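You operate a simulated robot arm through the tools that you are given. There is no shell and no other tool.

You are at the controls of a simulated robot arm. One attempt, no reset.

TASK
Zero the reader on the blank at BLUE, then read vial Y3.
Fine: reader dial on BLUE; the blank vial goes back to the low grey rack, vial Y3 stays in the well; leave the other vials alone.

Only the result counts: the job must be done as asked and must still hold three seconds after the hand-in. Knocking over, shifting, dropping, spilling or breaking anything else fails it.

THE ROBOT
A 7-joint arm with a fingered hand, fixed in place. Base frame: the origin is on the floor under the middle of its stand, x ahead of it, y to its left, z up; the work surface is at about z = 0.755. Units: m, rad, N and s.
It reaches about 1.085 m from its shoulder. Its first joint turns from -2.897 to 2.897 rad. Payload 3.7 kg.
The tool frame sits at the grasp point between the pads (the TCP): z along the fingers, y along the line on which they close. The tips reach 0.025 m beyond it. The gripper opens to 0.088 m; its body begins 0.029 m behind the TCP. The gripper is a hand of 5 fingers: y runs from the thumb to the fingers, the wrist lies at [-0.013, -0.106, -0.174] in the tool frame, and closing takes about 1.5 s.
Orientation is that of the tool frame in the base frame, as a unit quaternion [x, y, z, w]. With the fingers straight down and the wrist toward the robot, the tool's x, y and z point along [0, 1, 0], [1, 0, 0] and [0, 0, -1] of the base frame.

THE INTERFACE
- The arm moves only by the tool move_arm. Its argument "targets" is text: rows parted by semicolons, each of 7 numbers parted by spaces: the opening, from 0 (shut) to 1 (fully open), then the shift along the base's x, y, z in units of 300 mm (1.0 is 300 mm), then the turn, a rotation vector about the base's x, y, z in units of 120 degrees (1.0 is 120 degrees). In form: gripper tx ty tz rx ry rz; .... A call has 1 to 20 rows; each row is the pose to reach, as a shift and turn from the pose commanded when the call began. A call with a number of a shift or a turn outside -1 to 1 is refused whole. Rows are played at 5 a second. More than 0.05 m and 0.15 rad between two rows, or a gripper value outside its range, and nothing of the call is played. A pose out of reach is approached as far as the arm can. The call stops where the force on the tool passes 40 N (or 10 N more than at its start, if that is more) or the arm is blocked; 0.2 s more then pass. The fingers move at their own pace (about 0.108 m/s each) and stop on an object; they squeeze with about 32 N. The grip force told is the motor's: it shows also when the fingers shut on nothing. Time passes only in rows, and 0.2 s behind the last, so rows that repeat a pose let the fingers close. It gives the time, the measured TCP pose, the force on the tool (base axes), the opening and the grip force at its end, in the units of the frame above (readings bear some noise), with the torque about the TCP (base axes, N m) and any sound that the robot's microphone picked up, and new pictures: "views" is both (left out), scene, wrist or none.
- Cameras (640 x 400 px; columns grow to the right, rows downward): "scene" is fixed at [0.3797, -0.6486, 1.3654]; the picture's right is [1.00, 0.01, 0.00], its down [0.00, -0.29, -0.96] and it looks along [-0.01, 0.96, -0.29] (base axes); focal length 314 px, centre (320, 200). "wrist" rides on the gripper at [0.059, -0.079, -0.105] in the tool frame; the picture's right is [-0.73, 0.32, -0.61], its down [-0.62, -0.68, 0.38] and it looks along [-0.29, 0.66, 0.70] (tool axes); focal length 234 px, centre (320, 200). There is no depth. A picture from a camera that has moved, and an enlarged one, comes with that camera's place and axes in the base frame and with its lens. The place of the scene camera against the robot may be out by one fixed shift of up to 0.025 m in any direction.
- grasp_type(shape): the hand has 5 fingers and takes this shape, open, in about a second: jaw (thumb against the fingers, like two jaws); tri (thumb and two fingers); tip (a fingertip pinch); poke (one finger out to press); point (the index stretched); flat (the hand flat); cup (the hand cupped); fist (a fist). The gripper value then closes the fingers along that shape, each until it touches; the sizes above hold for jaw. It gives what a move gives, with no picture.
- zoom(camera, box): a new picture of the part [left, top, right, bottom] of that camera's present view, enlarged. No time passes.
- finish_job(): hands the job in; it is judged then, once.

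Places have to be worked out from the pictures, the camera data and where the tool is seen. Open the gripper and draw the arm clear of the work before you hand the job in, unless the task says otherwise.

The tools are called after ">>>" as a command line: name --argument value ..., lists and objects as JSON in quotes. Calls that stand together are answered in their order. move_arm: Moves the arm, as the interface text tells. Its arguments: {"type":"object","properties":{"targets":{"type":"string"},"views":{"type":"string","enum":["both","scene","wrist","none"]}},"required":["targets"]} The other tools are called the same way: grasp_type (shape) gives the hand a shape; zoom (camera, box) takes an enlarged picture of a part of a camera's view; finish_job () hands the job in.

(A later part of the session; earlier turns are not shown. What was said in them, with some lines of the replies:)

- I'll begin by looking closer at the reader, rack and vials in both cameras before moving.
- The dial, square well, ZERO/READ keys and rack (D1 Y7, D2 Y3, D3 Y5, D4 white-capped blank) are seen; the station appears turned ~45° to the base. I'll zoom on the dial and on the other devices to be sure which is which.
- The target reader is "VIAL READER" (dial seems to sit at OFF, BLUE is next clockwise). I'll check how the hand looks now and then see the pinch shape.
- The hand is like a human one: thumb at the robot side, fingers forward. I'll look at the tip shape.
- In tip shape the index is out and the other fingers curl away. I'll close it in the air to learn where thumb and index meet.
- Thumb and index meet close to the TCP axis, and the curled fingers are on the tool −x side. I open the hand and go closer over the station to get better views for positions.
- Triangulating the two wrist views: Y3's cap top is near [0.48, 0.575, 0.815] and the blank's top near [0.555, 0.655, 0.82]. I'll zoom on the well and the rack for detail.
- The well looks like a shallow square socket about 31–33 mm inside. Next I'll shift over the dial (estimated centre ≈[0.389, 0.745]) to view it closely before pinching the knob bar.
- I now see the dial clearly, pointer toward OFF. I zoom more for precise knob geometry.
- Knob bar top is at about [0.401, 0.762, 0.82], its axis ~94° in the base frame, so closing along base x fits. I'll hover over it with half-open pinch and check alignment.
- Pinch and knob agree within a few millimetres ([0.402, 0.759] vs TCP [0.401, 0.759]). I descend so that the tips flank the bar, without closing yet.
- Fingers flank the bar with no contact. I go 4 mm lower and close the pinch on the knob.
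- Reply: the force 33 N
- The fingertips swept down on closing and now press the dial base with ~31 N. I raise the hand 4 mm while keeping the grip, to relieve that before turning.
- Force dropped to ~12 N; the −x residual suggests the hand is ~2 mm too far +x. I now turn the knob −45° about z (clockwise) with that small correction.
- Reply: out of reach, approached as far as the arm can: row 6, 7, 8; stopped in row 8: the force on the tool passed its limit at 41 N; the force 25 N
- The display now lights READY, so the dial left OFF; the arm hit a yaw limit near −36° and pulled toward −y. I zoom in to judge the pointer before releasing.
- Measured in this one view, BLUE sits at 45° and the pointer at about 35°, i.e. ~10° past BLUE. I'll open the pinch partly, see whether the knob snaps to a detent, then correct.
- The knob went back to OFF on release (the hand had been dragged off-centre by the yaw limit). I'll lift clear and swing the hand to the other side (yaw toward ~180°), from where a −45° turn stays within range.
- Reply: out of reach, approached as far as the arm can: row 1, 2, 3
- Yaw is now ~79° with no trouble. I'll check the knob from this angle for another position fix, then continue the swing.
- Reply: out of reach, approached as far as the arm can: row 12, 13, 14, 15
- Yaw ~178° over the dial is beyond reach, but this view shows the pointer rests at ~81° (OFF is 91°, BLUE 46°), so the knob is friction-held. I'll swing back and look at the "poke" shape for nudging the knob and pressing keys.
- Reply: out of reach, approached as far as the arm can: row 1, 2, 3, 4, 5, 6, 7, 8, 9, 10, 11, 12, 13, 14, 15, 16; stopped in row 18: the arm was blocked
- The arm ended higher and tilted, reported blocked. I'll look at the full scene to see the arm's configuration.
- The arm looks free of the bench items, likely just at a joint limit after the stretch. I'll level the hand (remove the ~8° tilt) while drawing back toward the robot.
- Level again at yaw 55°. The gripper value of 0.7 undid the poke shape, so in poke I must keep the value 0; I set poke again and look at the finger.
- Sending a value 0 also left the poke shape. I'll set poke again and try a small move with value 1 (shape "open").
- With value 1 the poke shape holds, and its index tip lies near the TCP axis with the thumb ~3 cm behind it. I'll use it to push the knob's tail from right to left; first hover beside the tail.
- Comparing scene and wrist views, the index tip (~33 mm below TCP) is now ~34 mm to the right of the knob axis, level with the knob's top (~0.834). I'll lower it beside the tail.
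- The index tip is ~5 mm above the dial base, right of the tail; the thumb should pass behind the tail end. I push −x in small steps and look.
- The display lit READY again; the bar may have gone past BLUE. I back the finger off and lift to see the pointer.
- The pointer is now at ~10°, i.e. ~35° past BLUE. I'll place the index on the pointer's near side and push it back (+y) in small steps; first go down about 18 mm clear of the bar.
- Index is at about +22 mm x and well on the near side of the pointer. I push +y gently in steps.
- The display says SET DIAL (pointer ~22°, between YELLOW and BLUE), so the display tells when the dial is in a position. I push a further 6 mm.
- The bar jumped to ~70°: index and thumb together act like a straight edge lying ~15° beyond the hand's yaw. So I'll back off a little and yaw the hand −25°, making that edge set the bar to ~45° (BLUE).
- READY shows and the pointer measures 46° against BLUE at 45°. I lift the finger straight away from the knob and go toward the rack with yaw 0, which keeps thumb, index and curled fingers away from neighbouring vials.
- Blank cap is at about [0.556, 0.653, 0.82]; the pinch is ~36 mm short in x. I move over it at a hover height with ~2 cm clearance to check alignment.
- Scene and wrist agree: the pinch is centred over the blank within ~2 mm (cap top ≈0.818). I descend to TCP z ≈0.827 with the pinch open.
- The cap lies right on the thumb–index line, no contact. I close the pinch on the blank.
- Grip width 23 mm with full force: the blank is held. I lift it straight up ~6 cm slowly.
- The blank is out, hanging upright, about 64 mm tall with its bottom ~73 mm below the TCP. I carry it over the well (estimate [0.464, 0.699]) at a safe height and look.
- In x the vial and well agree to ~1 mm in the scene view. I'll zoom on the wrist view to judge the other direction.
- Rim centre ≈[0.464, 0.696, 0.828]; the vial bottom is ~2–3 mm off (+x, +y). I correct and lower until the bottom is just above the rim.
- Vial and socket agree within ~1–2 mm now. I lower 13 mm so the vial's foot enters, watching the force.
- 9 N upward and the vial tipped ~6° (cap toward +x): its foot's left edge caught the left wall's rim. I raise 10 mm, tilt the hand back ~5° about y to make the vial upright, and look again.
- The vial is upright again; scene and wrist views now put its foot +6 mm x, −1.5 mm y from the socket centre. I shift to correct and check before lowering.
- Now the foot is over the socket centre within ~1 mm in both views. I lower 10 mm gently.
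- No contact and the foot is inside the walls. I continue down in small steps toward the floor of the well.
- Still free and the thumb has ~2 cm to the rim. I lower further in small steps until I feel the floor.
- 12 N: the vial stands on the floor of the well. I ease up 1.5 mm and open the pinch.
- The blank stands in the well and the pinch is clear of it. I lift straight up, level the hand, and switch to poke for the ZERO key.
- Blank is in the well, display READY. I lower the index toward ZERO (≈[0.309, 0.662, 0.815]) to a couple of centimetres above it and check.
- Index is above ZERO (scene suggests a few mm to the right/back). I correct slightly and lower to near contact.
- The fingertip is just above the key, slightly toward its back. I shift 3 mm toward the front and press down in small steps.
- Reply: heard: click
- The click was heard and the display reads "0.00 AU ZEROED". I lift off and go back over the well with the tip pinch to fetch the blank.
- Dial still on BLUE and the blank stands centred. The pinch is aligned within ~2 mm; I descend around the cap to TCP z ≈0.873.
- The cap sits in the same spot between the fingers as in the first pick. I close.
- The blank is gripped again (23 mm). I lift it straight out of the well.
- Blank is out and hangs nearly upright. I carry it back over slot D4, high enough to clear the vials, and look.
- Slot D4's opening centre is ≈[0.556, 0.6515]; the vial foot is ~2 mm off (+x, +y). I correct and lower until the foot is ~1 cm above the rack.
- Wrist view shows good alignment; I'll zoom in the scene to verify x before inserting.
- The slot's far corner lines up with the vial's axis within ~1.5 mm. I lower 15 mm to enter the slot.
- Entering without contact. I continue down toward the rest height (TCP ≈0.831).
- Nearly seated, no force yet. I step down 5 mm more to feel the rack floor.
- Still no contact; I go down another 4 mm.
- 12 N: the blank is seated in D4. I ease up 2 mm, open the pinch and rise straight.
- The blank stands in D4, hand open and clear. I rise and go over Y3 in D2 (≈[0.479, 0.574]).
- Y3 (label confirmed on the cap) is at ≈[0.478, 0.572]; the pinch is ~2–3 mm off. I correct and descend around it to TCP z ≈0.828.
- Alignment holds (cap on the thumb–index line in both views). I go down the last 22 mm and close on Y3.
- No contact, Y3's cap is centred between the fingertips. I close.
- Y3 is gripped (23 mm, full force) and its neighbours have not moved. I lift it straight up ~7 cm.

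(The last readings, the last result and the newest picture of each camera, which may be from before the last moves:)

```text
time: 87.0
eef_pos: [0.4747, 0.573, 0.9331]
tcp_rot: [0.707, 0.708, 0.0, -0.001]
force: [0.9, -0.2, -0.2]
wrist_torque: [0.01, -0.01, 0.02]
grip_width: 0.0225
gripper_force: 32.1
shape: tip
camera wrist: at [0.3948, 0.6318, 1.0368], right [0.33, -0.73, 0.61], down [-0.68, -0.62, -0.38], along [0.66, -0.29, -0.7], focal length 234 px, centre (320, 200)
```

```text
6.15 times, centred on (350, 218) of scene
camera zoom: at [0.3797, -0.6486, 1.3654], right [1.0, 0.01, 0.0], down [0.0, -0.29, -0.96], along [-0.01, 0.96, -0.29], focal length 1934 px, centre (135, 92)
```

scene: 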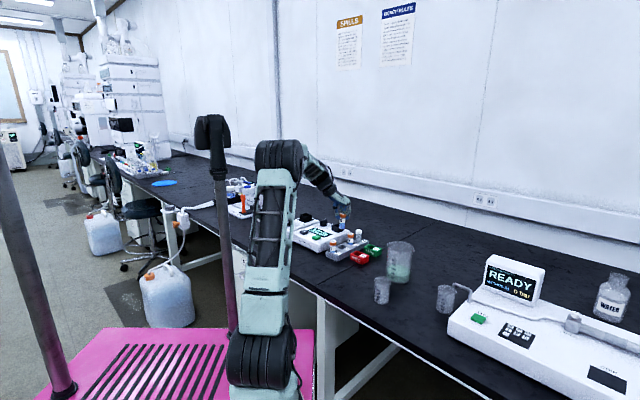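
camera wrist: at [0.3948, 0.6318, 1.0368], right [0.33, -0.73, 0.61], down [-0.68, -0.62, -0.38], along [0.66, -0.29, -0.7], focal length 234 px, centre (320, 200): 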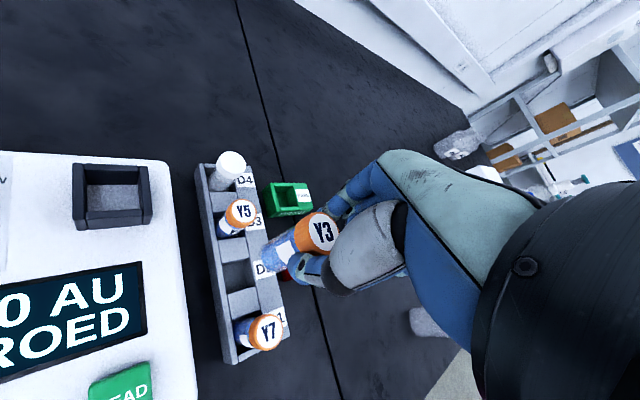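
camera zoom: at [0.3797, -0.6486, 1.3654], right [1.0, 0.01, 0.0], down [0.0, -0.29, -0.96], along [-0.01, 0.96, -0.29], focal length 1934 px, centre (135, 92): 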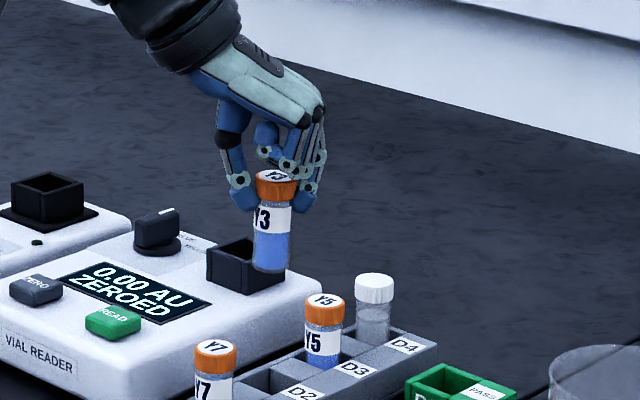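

Y3 is lifted with its label readable; everything else is in place. I carry it over the well.

>>> move_arm --targets "0 -0.01 0.09 0.01 0 0 0; 0 -0.02 0.19 0.01 0 0 0; 0 -0.03 0.29 0.01 0 0 0; 0 -0.04 0.38 0.01 0 0 0; 0 -0.042 0.413 0.01 0 0 0; 0 -0.042 0.413 0.01 0 0 0" --views "none"

>>> zoom --camera "wrist" --box '[215, 205, 345, 310]'

>>> zoom --camera "scene" --box '[315, 195, 365, 240]'

```text
time: 88.4
eef_pos: [0.4623, 0.6949, 0.9337]
tcp_rot: [0.706, 0.708, -0.002, 0.0]
force: [-0.8, 0.5, -0.1]
wrist_torque: [0.02, 0.01, -0.02]
grip_width: 0.0225
gripper_force: 32.3
shape: tip
```

```text
3.81 times, centred on (280, 258) of wrist
camera zoom: at [0.3824, 0.7542, 1.039], right [0.33, -0.73, 0.61], down [-0.68, -0.62, -0.38], along [0.66, -0.29, -0.7], focal length 892 px, centre (472, -19)
```

zoom: 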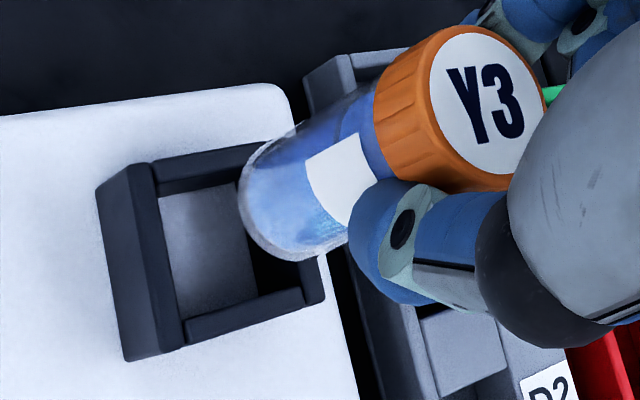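

```text
8.89 times, centred on (340, 218) of scene
camera zoom: at [0.3797, -0.6486, 1.3654], right [1.0, 0.01, 0.0], down [0.0, -0.29, -0.96], along [-0.01, 0.96, -0.29], focal length 2793 px, centre (142, 44)
```

zoom: 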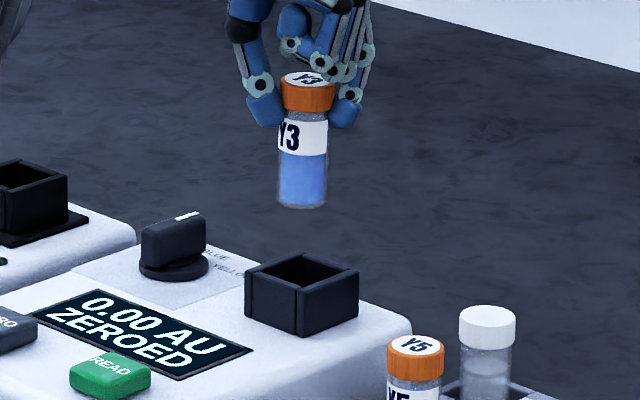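

Y3's foot is within ~1 mm of the socket centre in both views. I lower it to just above the rim and check again.

>>> move_arm --targets "0 0 -0.003 -0.03 0 0 0; 0 0 -0.003 -0.06 0 0 0; 0 0 -0.003 -0.09 0 0 0; 0 0 -0.003 -0.09 0 0 0" --views "none"

>>> zoom --camera "wrist" --box '[215, 205, 345, 310]'

>>> zoom --camera "scene" --box '[325, 205, 355, 232]'

```text
time: 89.4
eef_pos: [0.4616, 0.6945, 0.9068]
tcp_rot: [0.706, 0.708, 0.0, -0.001]
force: [0.0, 0.5, 0.4]
wrist_torque: [-0.02, 0.02, 0.03]
grip_width: 0.0225
gripper_force: 32.0
shape: tip
```

```text
3.81 times, centred on (280, 258) of wrist
camera zoom: at [0.3818, 0.7534, 1.012], right [0.33, -0.73, 0.61], down [-0.68, -0.62, -0.38], along [0.66, -0.29, -0.7], focal length 892 px, centre (472, -19)
```

zoom: 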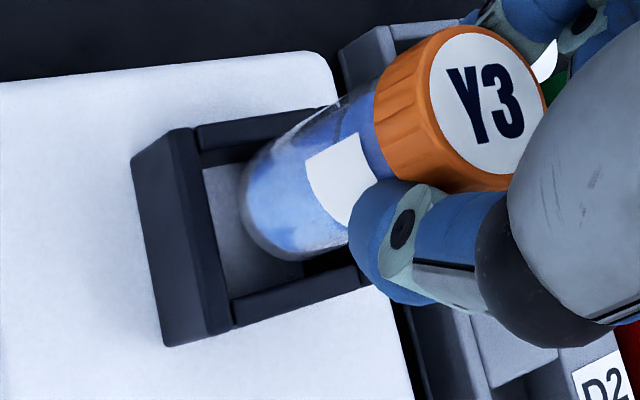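

```text
14.81 times, centred on (340, 218) of scene
camera zoom: at [0.3797, -0.6486, 1.3654], right [1.0, 0.01, 0.0], down [0.0, -0.29, -0.96], along [-0.01, 0.96, -0.29], focal length 4655 px, centre (24, -74)
```

zoom: 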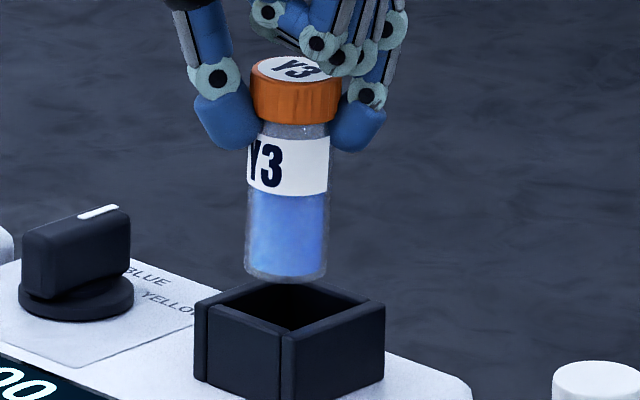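

Both views agree to ~1 mm. I shift +1 mm in x and lower 12 mm into the socket, watching the force.

>>> move_arm --targets "0 0.002 0 -0.01 0 0 0; 0 0.002 0 -0.02 0 0 0; 0 0.002 0 -0.03 0 0 0; 0 0.002 0 -0.04 0 0 0; 0 0.002 0 -0.04 0 0 0" --views "none"

>>> zoom --camera "wrist" --box '[215, 205, 345, 310]'

>>> zoom --camera "scene" --box '[325, 205, 355, 232]'

```text
time: 90.6
eef_pos: [0.4617, 0.6952, 0.8958]
tcp_rot: [0.707, 0.707, -0.001, -0.001]
force: [-0.3, -1.0, 0.2]
wrist_torque: [0.03, -0.01, 0.0]
grip_width: 0.0227
gripper_force: 32.0
shape: tip
```

```text
3.81 times, centred on (280, 258) of wrist
camera zoom: at [0.3826, 0.7541, 1.0003], right [0.33, -0.73, 0.61], down [-0.68, -0.62, -0.38], along [0.66, -0.29, -0.7], focal length 892 px, centre (472, -19)
```

zoom: 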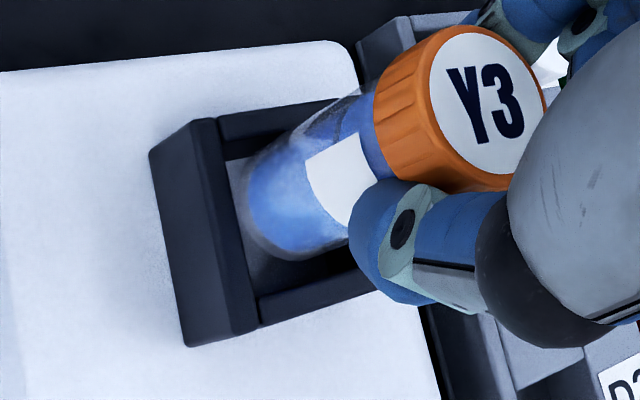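

```text
14.81 times, centred on (340, 218) of scene
camera zoom: at [0.3797, -0.6486, 1.3654], right [1.0, 0.01, 0.0], down [0.0, -0.29, -0.96], along [-0.01, 0.96, -0.29], focal length 4655 px, centre (24, -74)
```

zoom: 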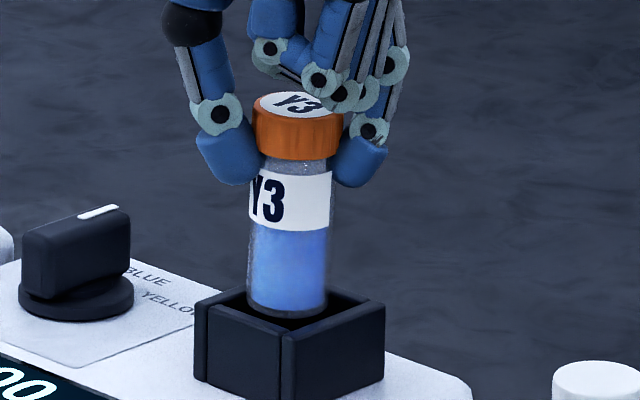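

No contact; the foot has entered the socket. I continue down 20 mm.

>>> move_arm --targets "0 0 0 -0.012 0 0 0; 0 0 0 -0.024 0 0 0; 0 0 0 -0.036 0 0 0; 0 0 0 -0.048 0 0 0; 0 0 0 -0.06 0 0 0; 0 0 0 -0.06 0 0 0" --views "none"

>>> zoom --camera "scene" --box '[325, 205, 355, 232]'

```text
time: 92.0
eef_pos: [0.463, 0.6952, 0.8782]
tcp_rot: [0.707, 0.708, 0.0, -0.001]
force: [0.2, -0.4, -0.1]
wrist_torque: [0.0, 0.01, -0.02]
grip_width: 0.0225
gripper_force: 31.6
shape: tip
```

```text
14.81 times, centred on (340, 218) of scene
camera zoom: at [0.3797, -0.6486, 1.3654], right [1.0, 0.01, 0.0], down [0.0, -0.29, -0.96], along [-0.01, 0.96, -0.29], focal length 4655 px, centre (24, -74)
```

zoom: 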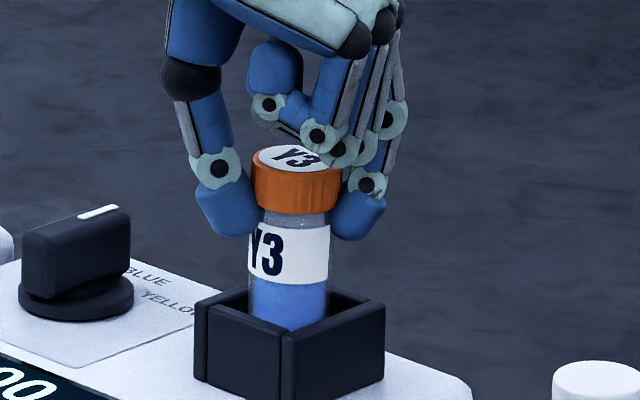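

Still free. I lower in small steps until the floor is felt.

>>> move_arm --targets "0 0 0 -0.008 0 0 0; 0 0 0 -0.016 0 0 0; 0 0 0 -0.022 0 0 0; 0 0 0 -0.022 0 0 0" --views "none"

```text
time: 93.0
eef_pos: [0.4631, 0.6953, 0.8726]
tcp_rot: [0.706, 0.708, 0.0, -0.001]
force: [-1.4, 0.1, 4.7]
wrist_torque: [0.0, -0.01, -0.01]
grip_width: 0.0228
gripper_force: 31.7
shape: tip
```

4.7 N: Y3 touches the floor of the well. I open the pinch gently.

>>> move_arm --targets "0.3 0 0 0 0 0 0; 0.45 0 0 0 0 0 0; 0.55 0 0 0 0 0 0; 0.65 0 0 0 0 0 0; 0.65 0 0 0 0 0 0" --views "none"

>>> zoom --camera "scene" --box '[320, 200, 360, 235]'

>>> zoom --camera "wrist" --box '[200, 150, 400, 350]'

```text
time: 94.2
eef_pos: [0.4619, 0.6955, 0.8725]
tcp_rot: [0.706, 0.708, -0.002, -0.001]
force: [-1.1, 0.6, -0.7]
wrist_torque: [0.0, 0.01, -0.01]
grip_width: 0.057
gripper_force: 0.1
shape: tip
```

```text
11.43 times, centred on (340, 218) of scene
camera zoom: at [0.3797, -0.6486, 1.3654], right [1.0, 0.01, 0.0], down [0.0, -0.29, -0.96], along [-0.01, 0.96, -0.29], focal length 3591 px, centre (91, 0)
```

zoom: 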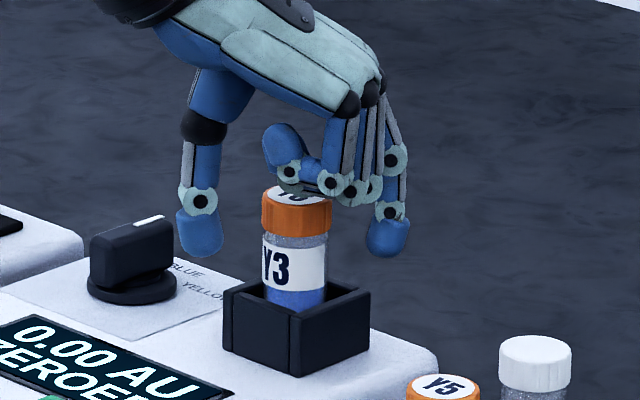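

```text
2.00 times, centred on (300, 250) of wrist
camera zoom: at [0.383, 0.7537, 0.9761], right [0.33, -0.73, 0.61], down [-0.68, -0.62, -0.38], along [0.66, -0.29, -0.7], focal length 468 px, centre (360, 100)
```

zoom: 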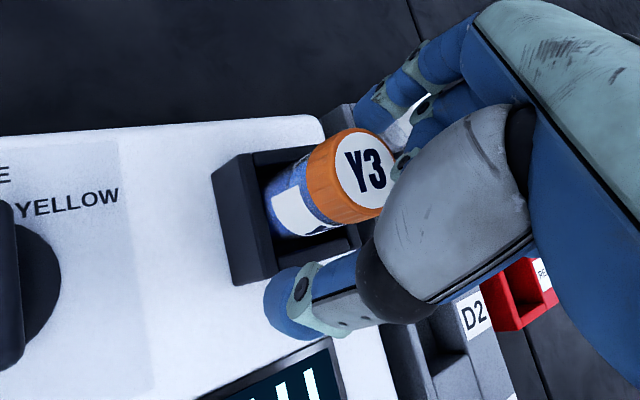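

Y3 stands in the well, released. I lift straight up, change to poke and move over READ (≈[0.364, 0.605]).

>>> move_arm --targets "0.7 0 0 0.03 0 0 0; 0.8 0 0 0.1 0 0 0; 0.9 0 0 0.18 0 0 0; 1 0 0 0.27 0 0 0; 1 0 0 0.27 0 0 0" --views "none"

>>> grasp_type --shape "poke"

>>> move_arm --targets "1 -0.05 -0.045 0 0 0 0.0625; 1 -0.11 -0.1 0 0 0 0.125; 1 -0.17 -0.155 0 0 0 0.1875; 1 -0.23 -0.21 -0.03 0 0 0.25; 1 -0.29 -0.26 -0.08 0 0 0.3125; 1 -0.34 -0.308 -0.14 0 0 0.375; 1 -0.34 -0.308 -0.2 0 0 0.375; 1 -0.34 -0.308 -0.25 0 0 0.375; 1 -0.34 -0.308 -0.25 0 0 0.375" --views "both"

>>> zoom --camera "wrist" --box '[180, 180, 360, 340]'

>>> zoom --camera "scene" --box '[290, 200, 350, 250]'

```text
time: 95.4
eef_pos: [0.4633, 0.695, 0.9522]
tcp_rot: [0.706, 0.708, -0.001, 0.0]
force: [0.1, -0.4, 0.4]
wrist_torque: [-0.01, 0.0, -0.05]
grip_width: 0.0873
gripper_force: 0.1
shape: tip
```

```text
time: 96.3
eef_pos: [0.4633, 0.6932, 0.9518]
tcp_rot: [0.706, 0.708, -0.001, 0.0]
force: [-0.3, 0.9, -0.2]
wrist_torque: [0.01, -0.01, 0.0]
grip_width: 0.0002
gripper_force: 0.0
shape: poke
```

```text
time: 98.3
eef_pos: [0.3604, 0.6027, 0.8769]
tcp_rot: [0.382, 0.924, -0.001, -0.001]
force: [0.4, -0.8, -0.5]
wrist_torque: [-0.05, 0.0, -0.03]
grip_width: 0.0
gripper_force: 0.1
shape: poke
camera wrist: at [0.2627, 0.5889, 0.9808], right [0.74, -0.28, 0.61], down [-0.04, -0.92, -0.38], along [0.67, 0.26, -0.7], focal length 234 px, centre (320, 200)
```

scene: 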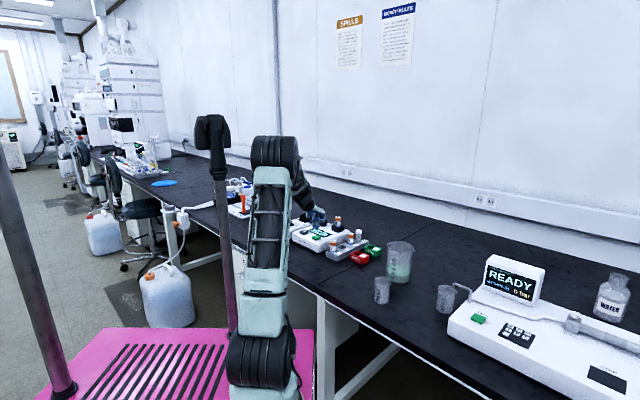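
wrist: 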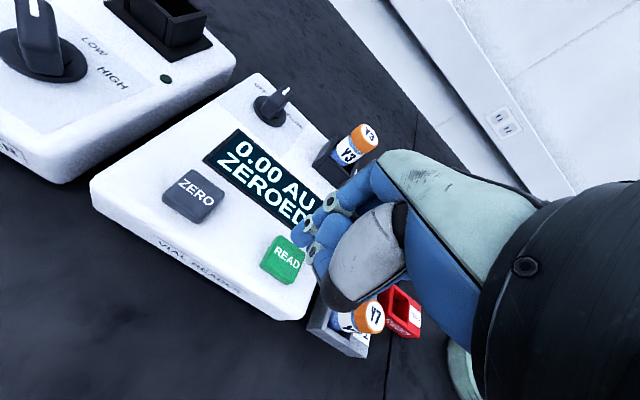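

```text
2.50 times, centred on (270, 260) of wrist
camera zoom: at [0.2627, 0.5889, 0.9808], right [0.74, -0.28, 0.61], down [-0.04, -0.92, -0.38], along [0.67, 0.26, -0.7], focal length 585 px, centre (445, 50)
```

zoom: 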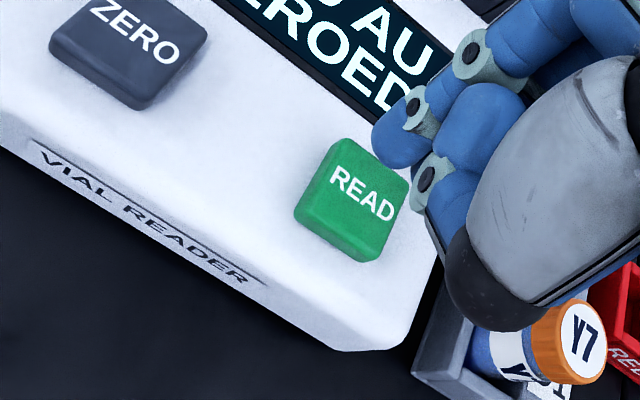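

```text
8.00 times, centred on (320, 225) of scene
camera zoom: at [0.3797, -0.6486, 1.3654], right [1.0, 0.01, 0.0], down [0.0, -0.29, -0.96], along [-0.01, 0.96, -0.29], focal length 2514 px, centre (320, 0)
```

zoom: 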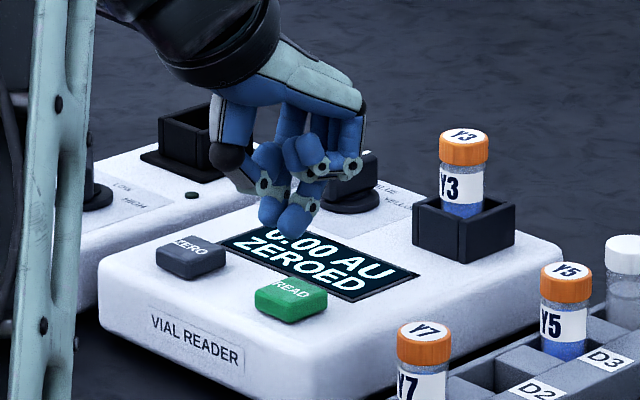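

Y3 sits in the well, ZEROED still displayed. The index is over READ (aligned within ~2 mm); I lower to just above it.

>>> move_arm --targets "1 0.006 -0.003 -0.03 0 0 0; 1 0.006 -0.003 -0.06 0 0 0; 1 0.006 -0.003 -0.09 0 0 0; 1 0.006 -0.003 -0.1 0 0 0; 1 0.006 -0.003 -0.1 0 0 0" --views "none"

>>> zoom --camera "wrist" --box '[180, 180, 360, 340]'

>>> zoom --camera "scene" --box '[290, 205, 345, 250]'

```text
time: 99.5
eef_pos: [0.3634, 0.6018, 0.8475]
tcp_rot: [0.382, 0.924, 0.0, -0.001]
force: [0.2, -0.4, 0.3]
wrist_torque: [0.03, 0.0, 0.0]
grip_width: 0.0
gripper_force: 0.0
shape: poke
```

```text
2.50 times, centred on (270, 260) of wrist
camera zoom: at [0.2649, 0.5884, 0.9518], right [0.74, -0.28, 0.61], down [-0.04, -0.92, -0.38], along [0.67, 0.26, -0.7], focal length 585 px, centre (445, 50)
```

zoom: 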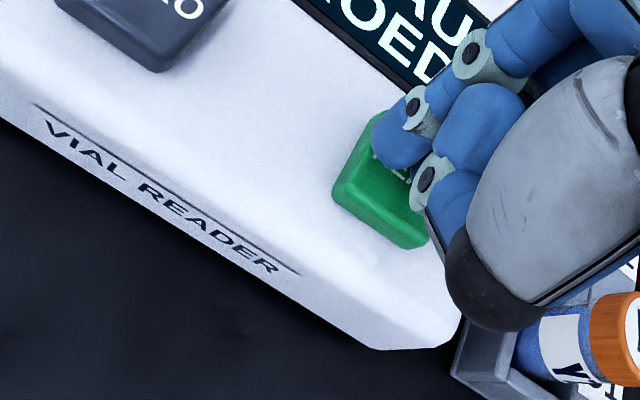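

```text
8.89 times, centred on (318, 228) of scene
camera zoom: at [0.3797, -0.6486, 1.3654], right [1.0, 0.01, 0.0], down [0.0, -0.29, -0.96], along [-0.01, 0.96, -0.29], focal length 2793 px, centre (342, -44)
```

zoom: 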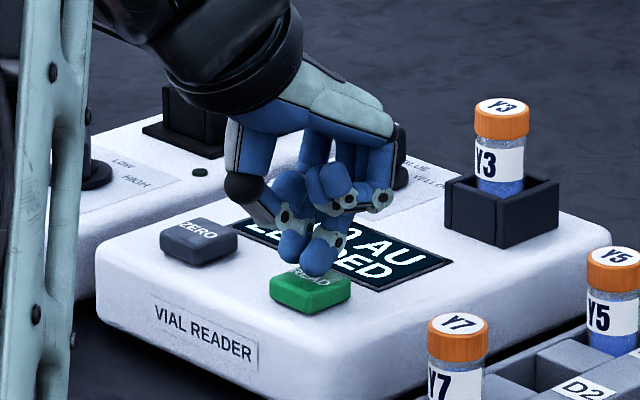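

The fingertip is just above READ, toward its rear half. I shift 3 mm to the front and press down to the same height as for ZERO.

>>> move_arm --targets "1 -0.01 -0.012 0 0 0 0; 1 -0.01 -0.012 -0.01 0 0 0; 1 -0.01 -0.012 -0.02 0 0 0; 1 -0.01 -0.012 -0.03 0 0 0; 1 -0.01 -0.012 -0.03 0 0 0" --views "none"

>>> zoom --camera "scene" --box '[290, 205, 345, 250]'

```text
time: 100.7
eef_pos: [0.3604, 0.5975, 0.8394]
tcp_rot: [0.381, 0.924, -0.001, -0.001]
force: [0.4, 0.3, 2.7]
wrist_torque: [-0.01, -0.08, 0.03]
grip_width: 0.0
gripper_force: 0.0
shape: poke
heard: click
```

```text
8.89 times, centred on (318, 228) of scene
camera zoom: at [0.3797, -0.6486, 1.3654], right [1.0, 0.01, 0.0], down [0.0, -0.29, -0.96], along [-0.01, 0.96, -0.29], focal length 2793 px, centre (342, -44)
```

zoom: 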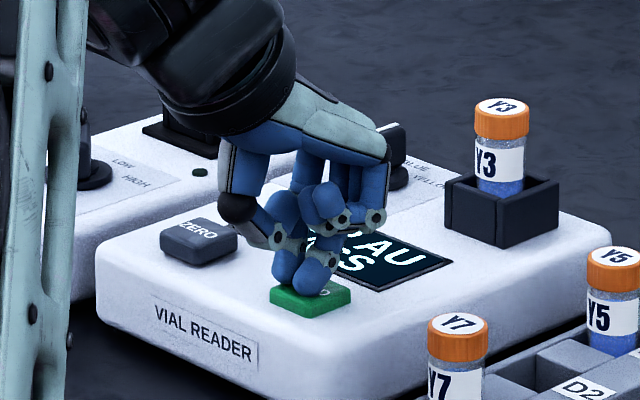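

Click heard and the display changed. I lift off, draw the arm back and read the display.

>>> move_arm --targets "1 0 0 0.06 0 0 0; 1 0 0 0.2 0 0 0; 1 0 0 0.35 0 0 0; 1 -0.05 -0.08 0.45 0 0 0; 1 -0.1 -0.18 0.55 0 0 0; 1 -0.15 -0.28 0.6 0 0 0; 1 -0.2 -0.38 0.65 0 0 0; 1 -0.2 -0.38 0.65 0 0 0" --views "both"

>>> zoom --camera "scene" --box '[290, 205, 390, 270]'

>>> zoom --camera "wrist" --box '[100, 50, 340, 200]'

```text
time: 102.5
eef_pos: [0.2997, 0.4844, 1.0336]
tcp_rot: [0.381, 0.924, -0.001, 0.0]
force: [0.2, -1.0, -0.3]
wrist_torque: [-0.03, 0.01, 0.03]
grip_width: 0.0001
gripper_force: 0.0
shape: poke
camera wrist: at [0.2018, 0.471, 1.1379], right [0.74, -0.28, 0.61], down [-0.04, -0.92, -0.38], along [0.67, 0.26, -0.7], focal length 234 px, centre (320, 200)
```

scene: 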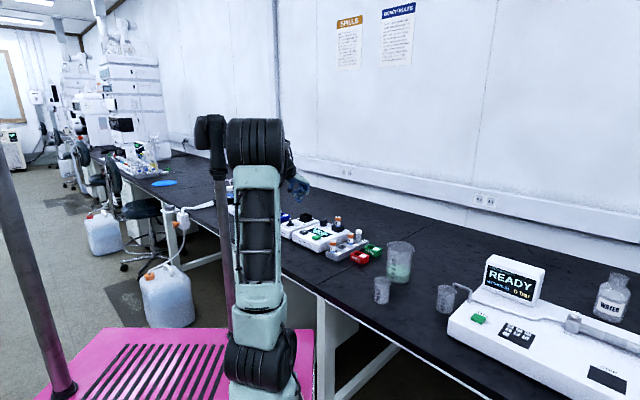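
wrist: 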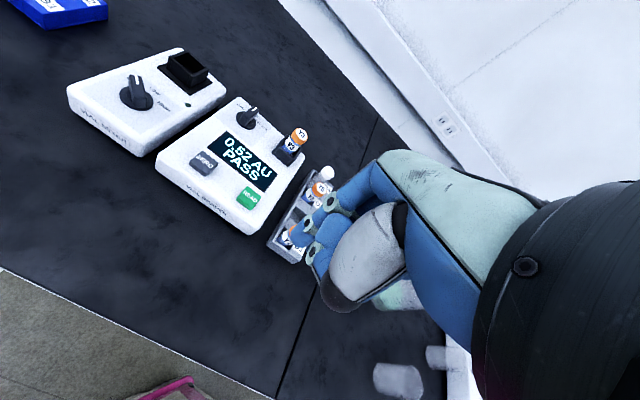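

```text
6.15 times, centred on (340, 238) of scene
camera zoom: at [0.3797, -0.6486, 1.3654], right [1.0, 0.01, 0.0], down [0.0, -0.29, -0.96], along [-0.01, 0.96, -0.29], focal length 1934 px, centre (197, -31)
```

zoom: 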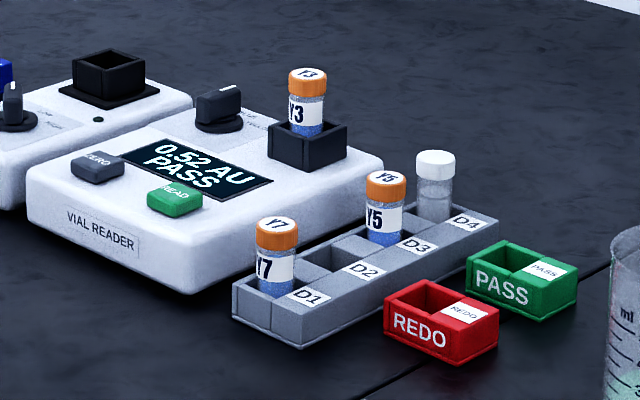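

```text
2.67 times, centred on (220, 125) of wrist
camera zoom: at [0.2018, 0.471, 1.1379], right [0.74, -0.28, 0.61], down [-0.04, -0.92, -0.38], along [0.67, 0.26, -0.7], focal length 624 px, centre (587, 400)
```

zoom: 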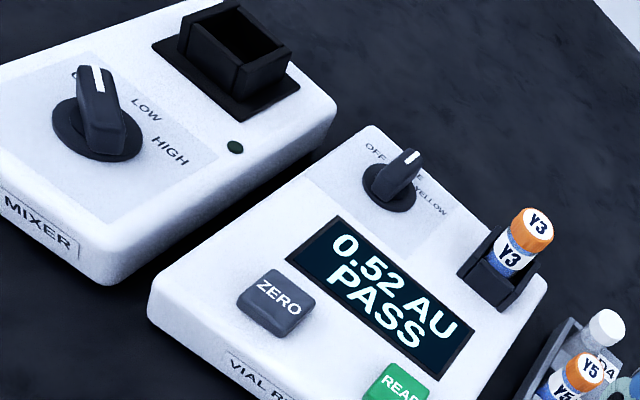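

The display reads "0.52 AU PASS", Y3 is in the well, blank back in D4, dial pointer at ~46° (BLUE), other vials untouched. I open the hand (jaw), draw further clear, and check once more.

>>> grasp_type --shape "jaw"

>>> move_arm --targets "1 -0.02 -0.08 0.06 0 0 0; 1 -0.05 -0.18 0.12 0 0 0; 1 -0.08 -0.28 0.2 0 0 0; 1 -0.08 -0.28 0.2 0 0 0; 1 -0.08 -0.28 0.2 0 0 0" --views "both"

>>> zoom --camera "scene" --box '[290, 205, 390, 270]'

```text
time: 103.4
eef_pos: [0.2987, 0.4854, 1.0337]
tcp_rot: [0.382, 0.924, -0.001, -0.001]
force: [0.1, -0.9, 0.1]
wrist_torque: [0.0, 0.01, 0.01]
grip_width: 0.0878
gripper_force: 0.2
shape: jaw
```

```text
time: 104.6
eef_pos: [0.2788, 0.4006, 1.0928]
tcp_rot: [0.382, 0.924, -0.001, 0.0]
force: [1.3, 0.6, 0.2]
wrist_torque: [0.0, 0.0, -0.03]
grip_width: 0.0875
gripper_force: 0.1
shape: jaw
camera wrist: at [0.1799, 0.3857, 1.1977], right [0.74, -0.28, 0.61], down [-0.04, -0.92, -0.38], along [0.67, 0.26, -0.7], focal length 234 px, centre (320, 200)
```

scene: 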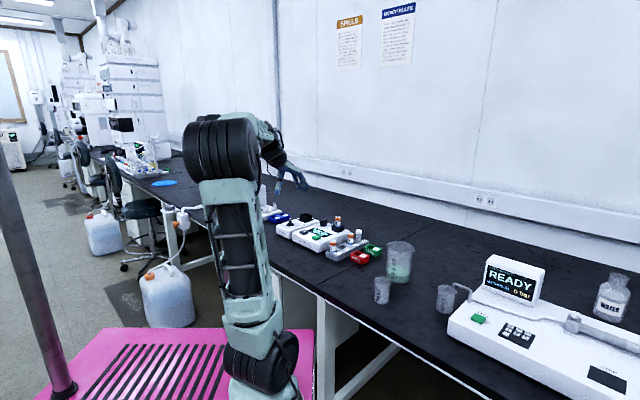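
wrist: 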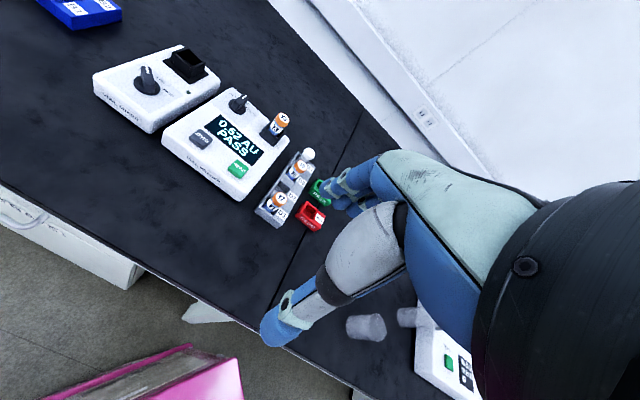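

```text
6.15 times, centred on (340, 238) of scene
camera zoom: at [0.3797, -0.6486, 1.3654], right [1.0, 0.01, 0.0], down [0.0, -0.29, -0.96], along [-0.01, 0.96, -0.29], focal length 1934 px, centre (197, -31)
```

zoom: 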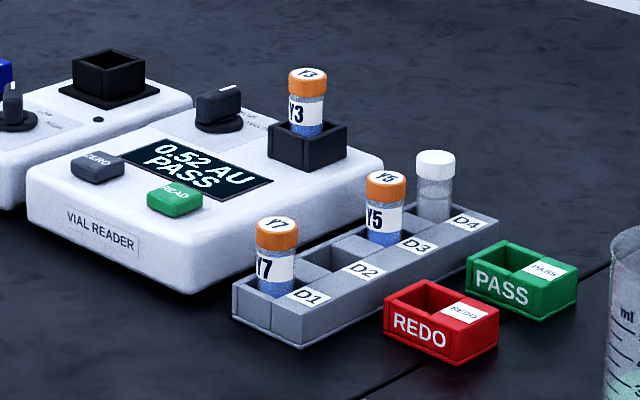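

Everything is as asked: zeroed on the blank at BLUE, Y3 read (0.52 AU) and left in the well, the blank back in D4, the hand open and the arm clear. I hand the job in.

>>> finish_job

```text
The job is handed in.
```

The reader was zeroed on the blank at BLUE, and vial Y3 was then read at 0.52 AU, with PASS on the display. The job has been handed in.

- **Dial:** it is on BLUE; the pointer measured about 46° against 45° for the BLUE mark. It took several tries: on the way the pointer slipped back to OFF once, went past BLUE to YELLOW, and stopped short of BLUE on the OFF side. All of that was before zeroing.
- **Zero:** with the blank in the well, pressing ZERO gave a click and "0.00 AU ZEROED".
- **Vials:** the blank is back in slot D4 of the grey rack and Y3 is still in the well. Y5 and Y7 were not touched.
- **Blank insertion:** the blank caught the well's rim on the first attempt and tipped slightly in the grip. I raised it, straightened it and seated it; nothing was dropped or spilled.
- **Arm:** the hand is open and drawn clear of the work.
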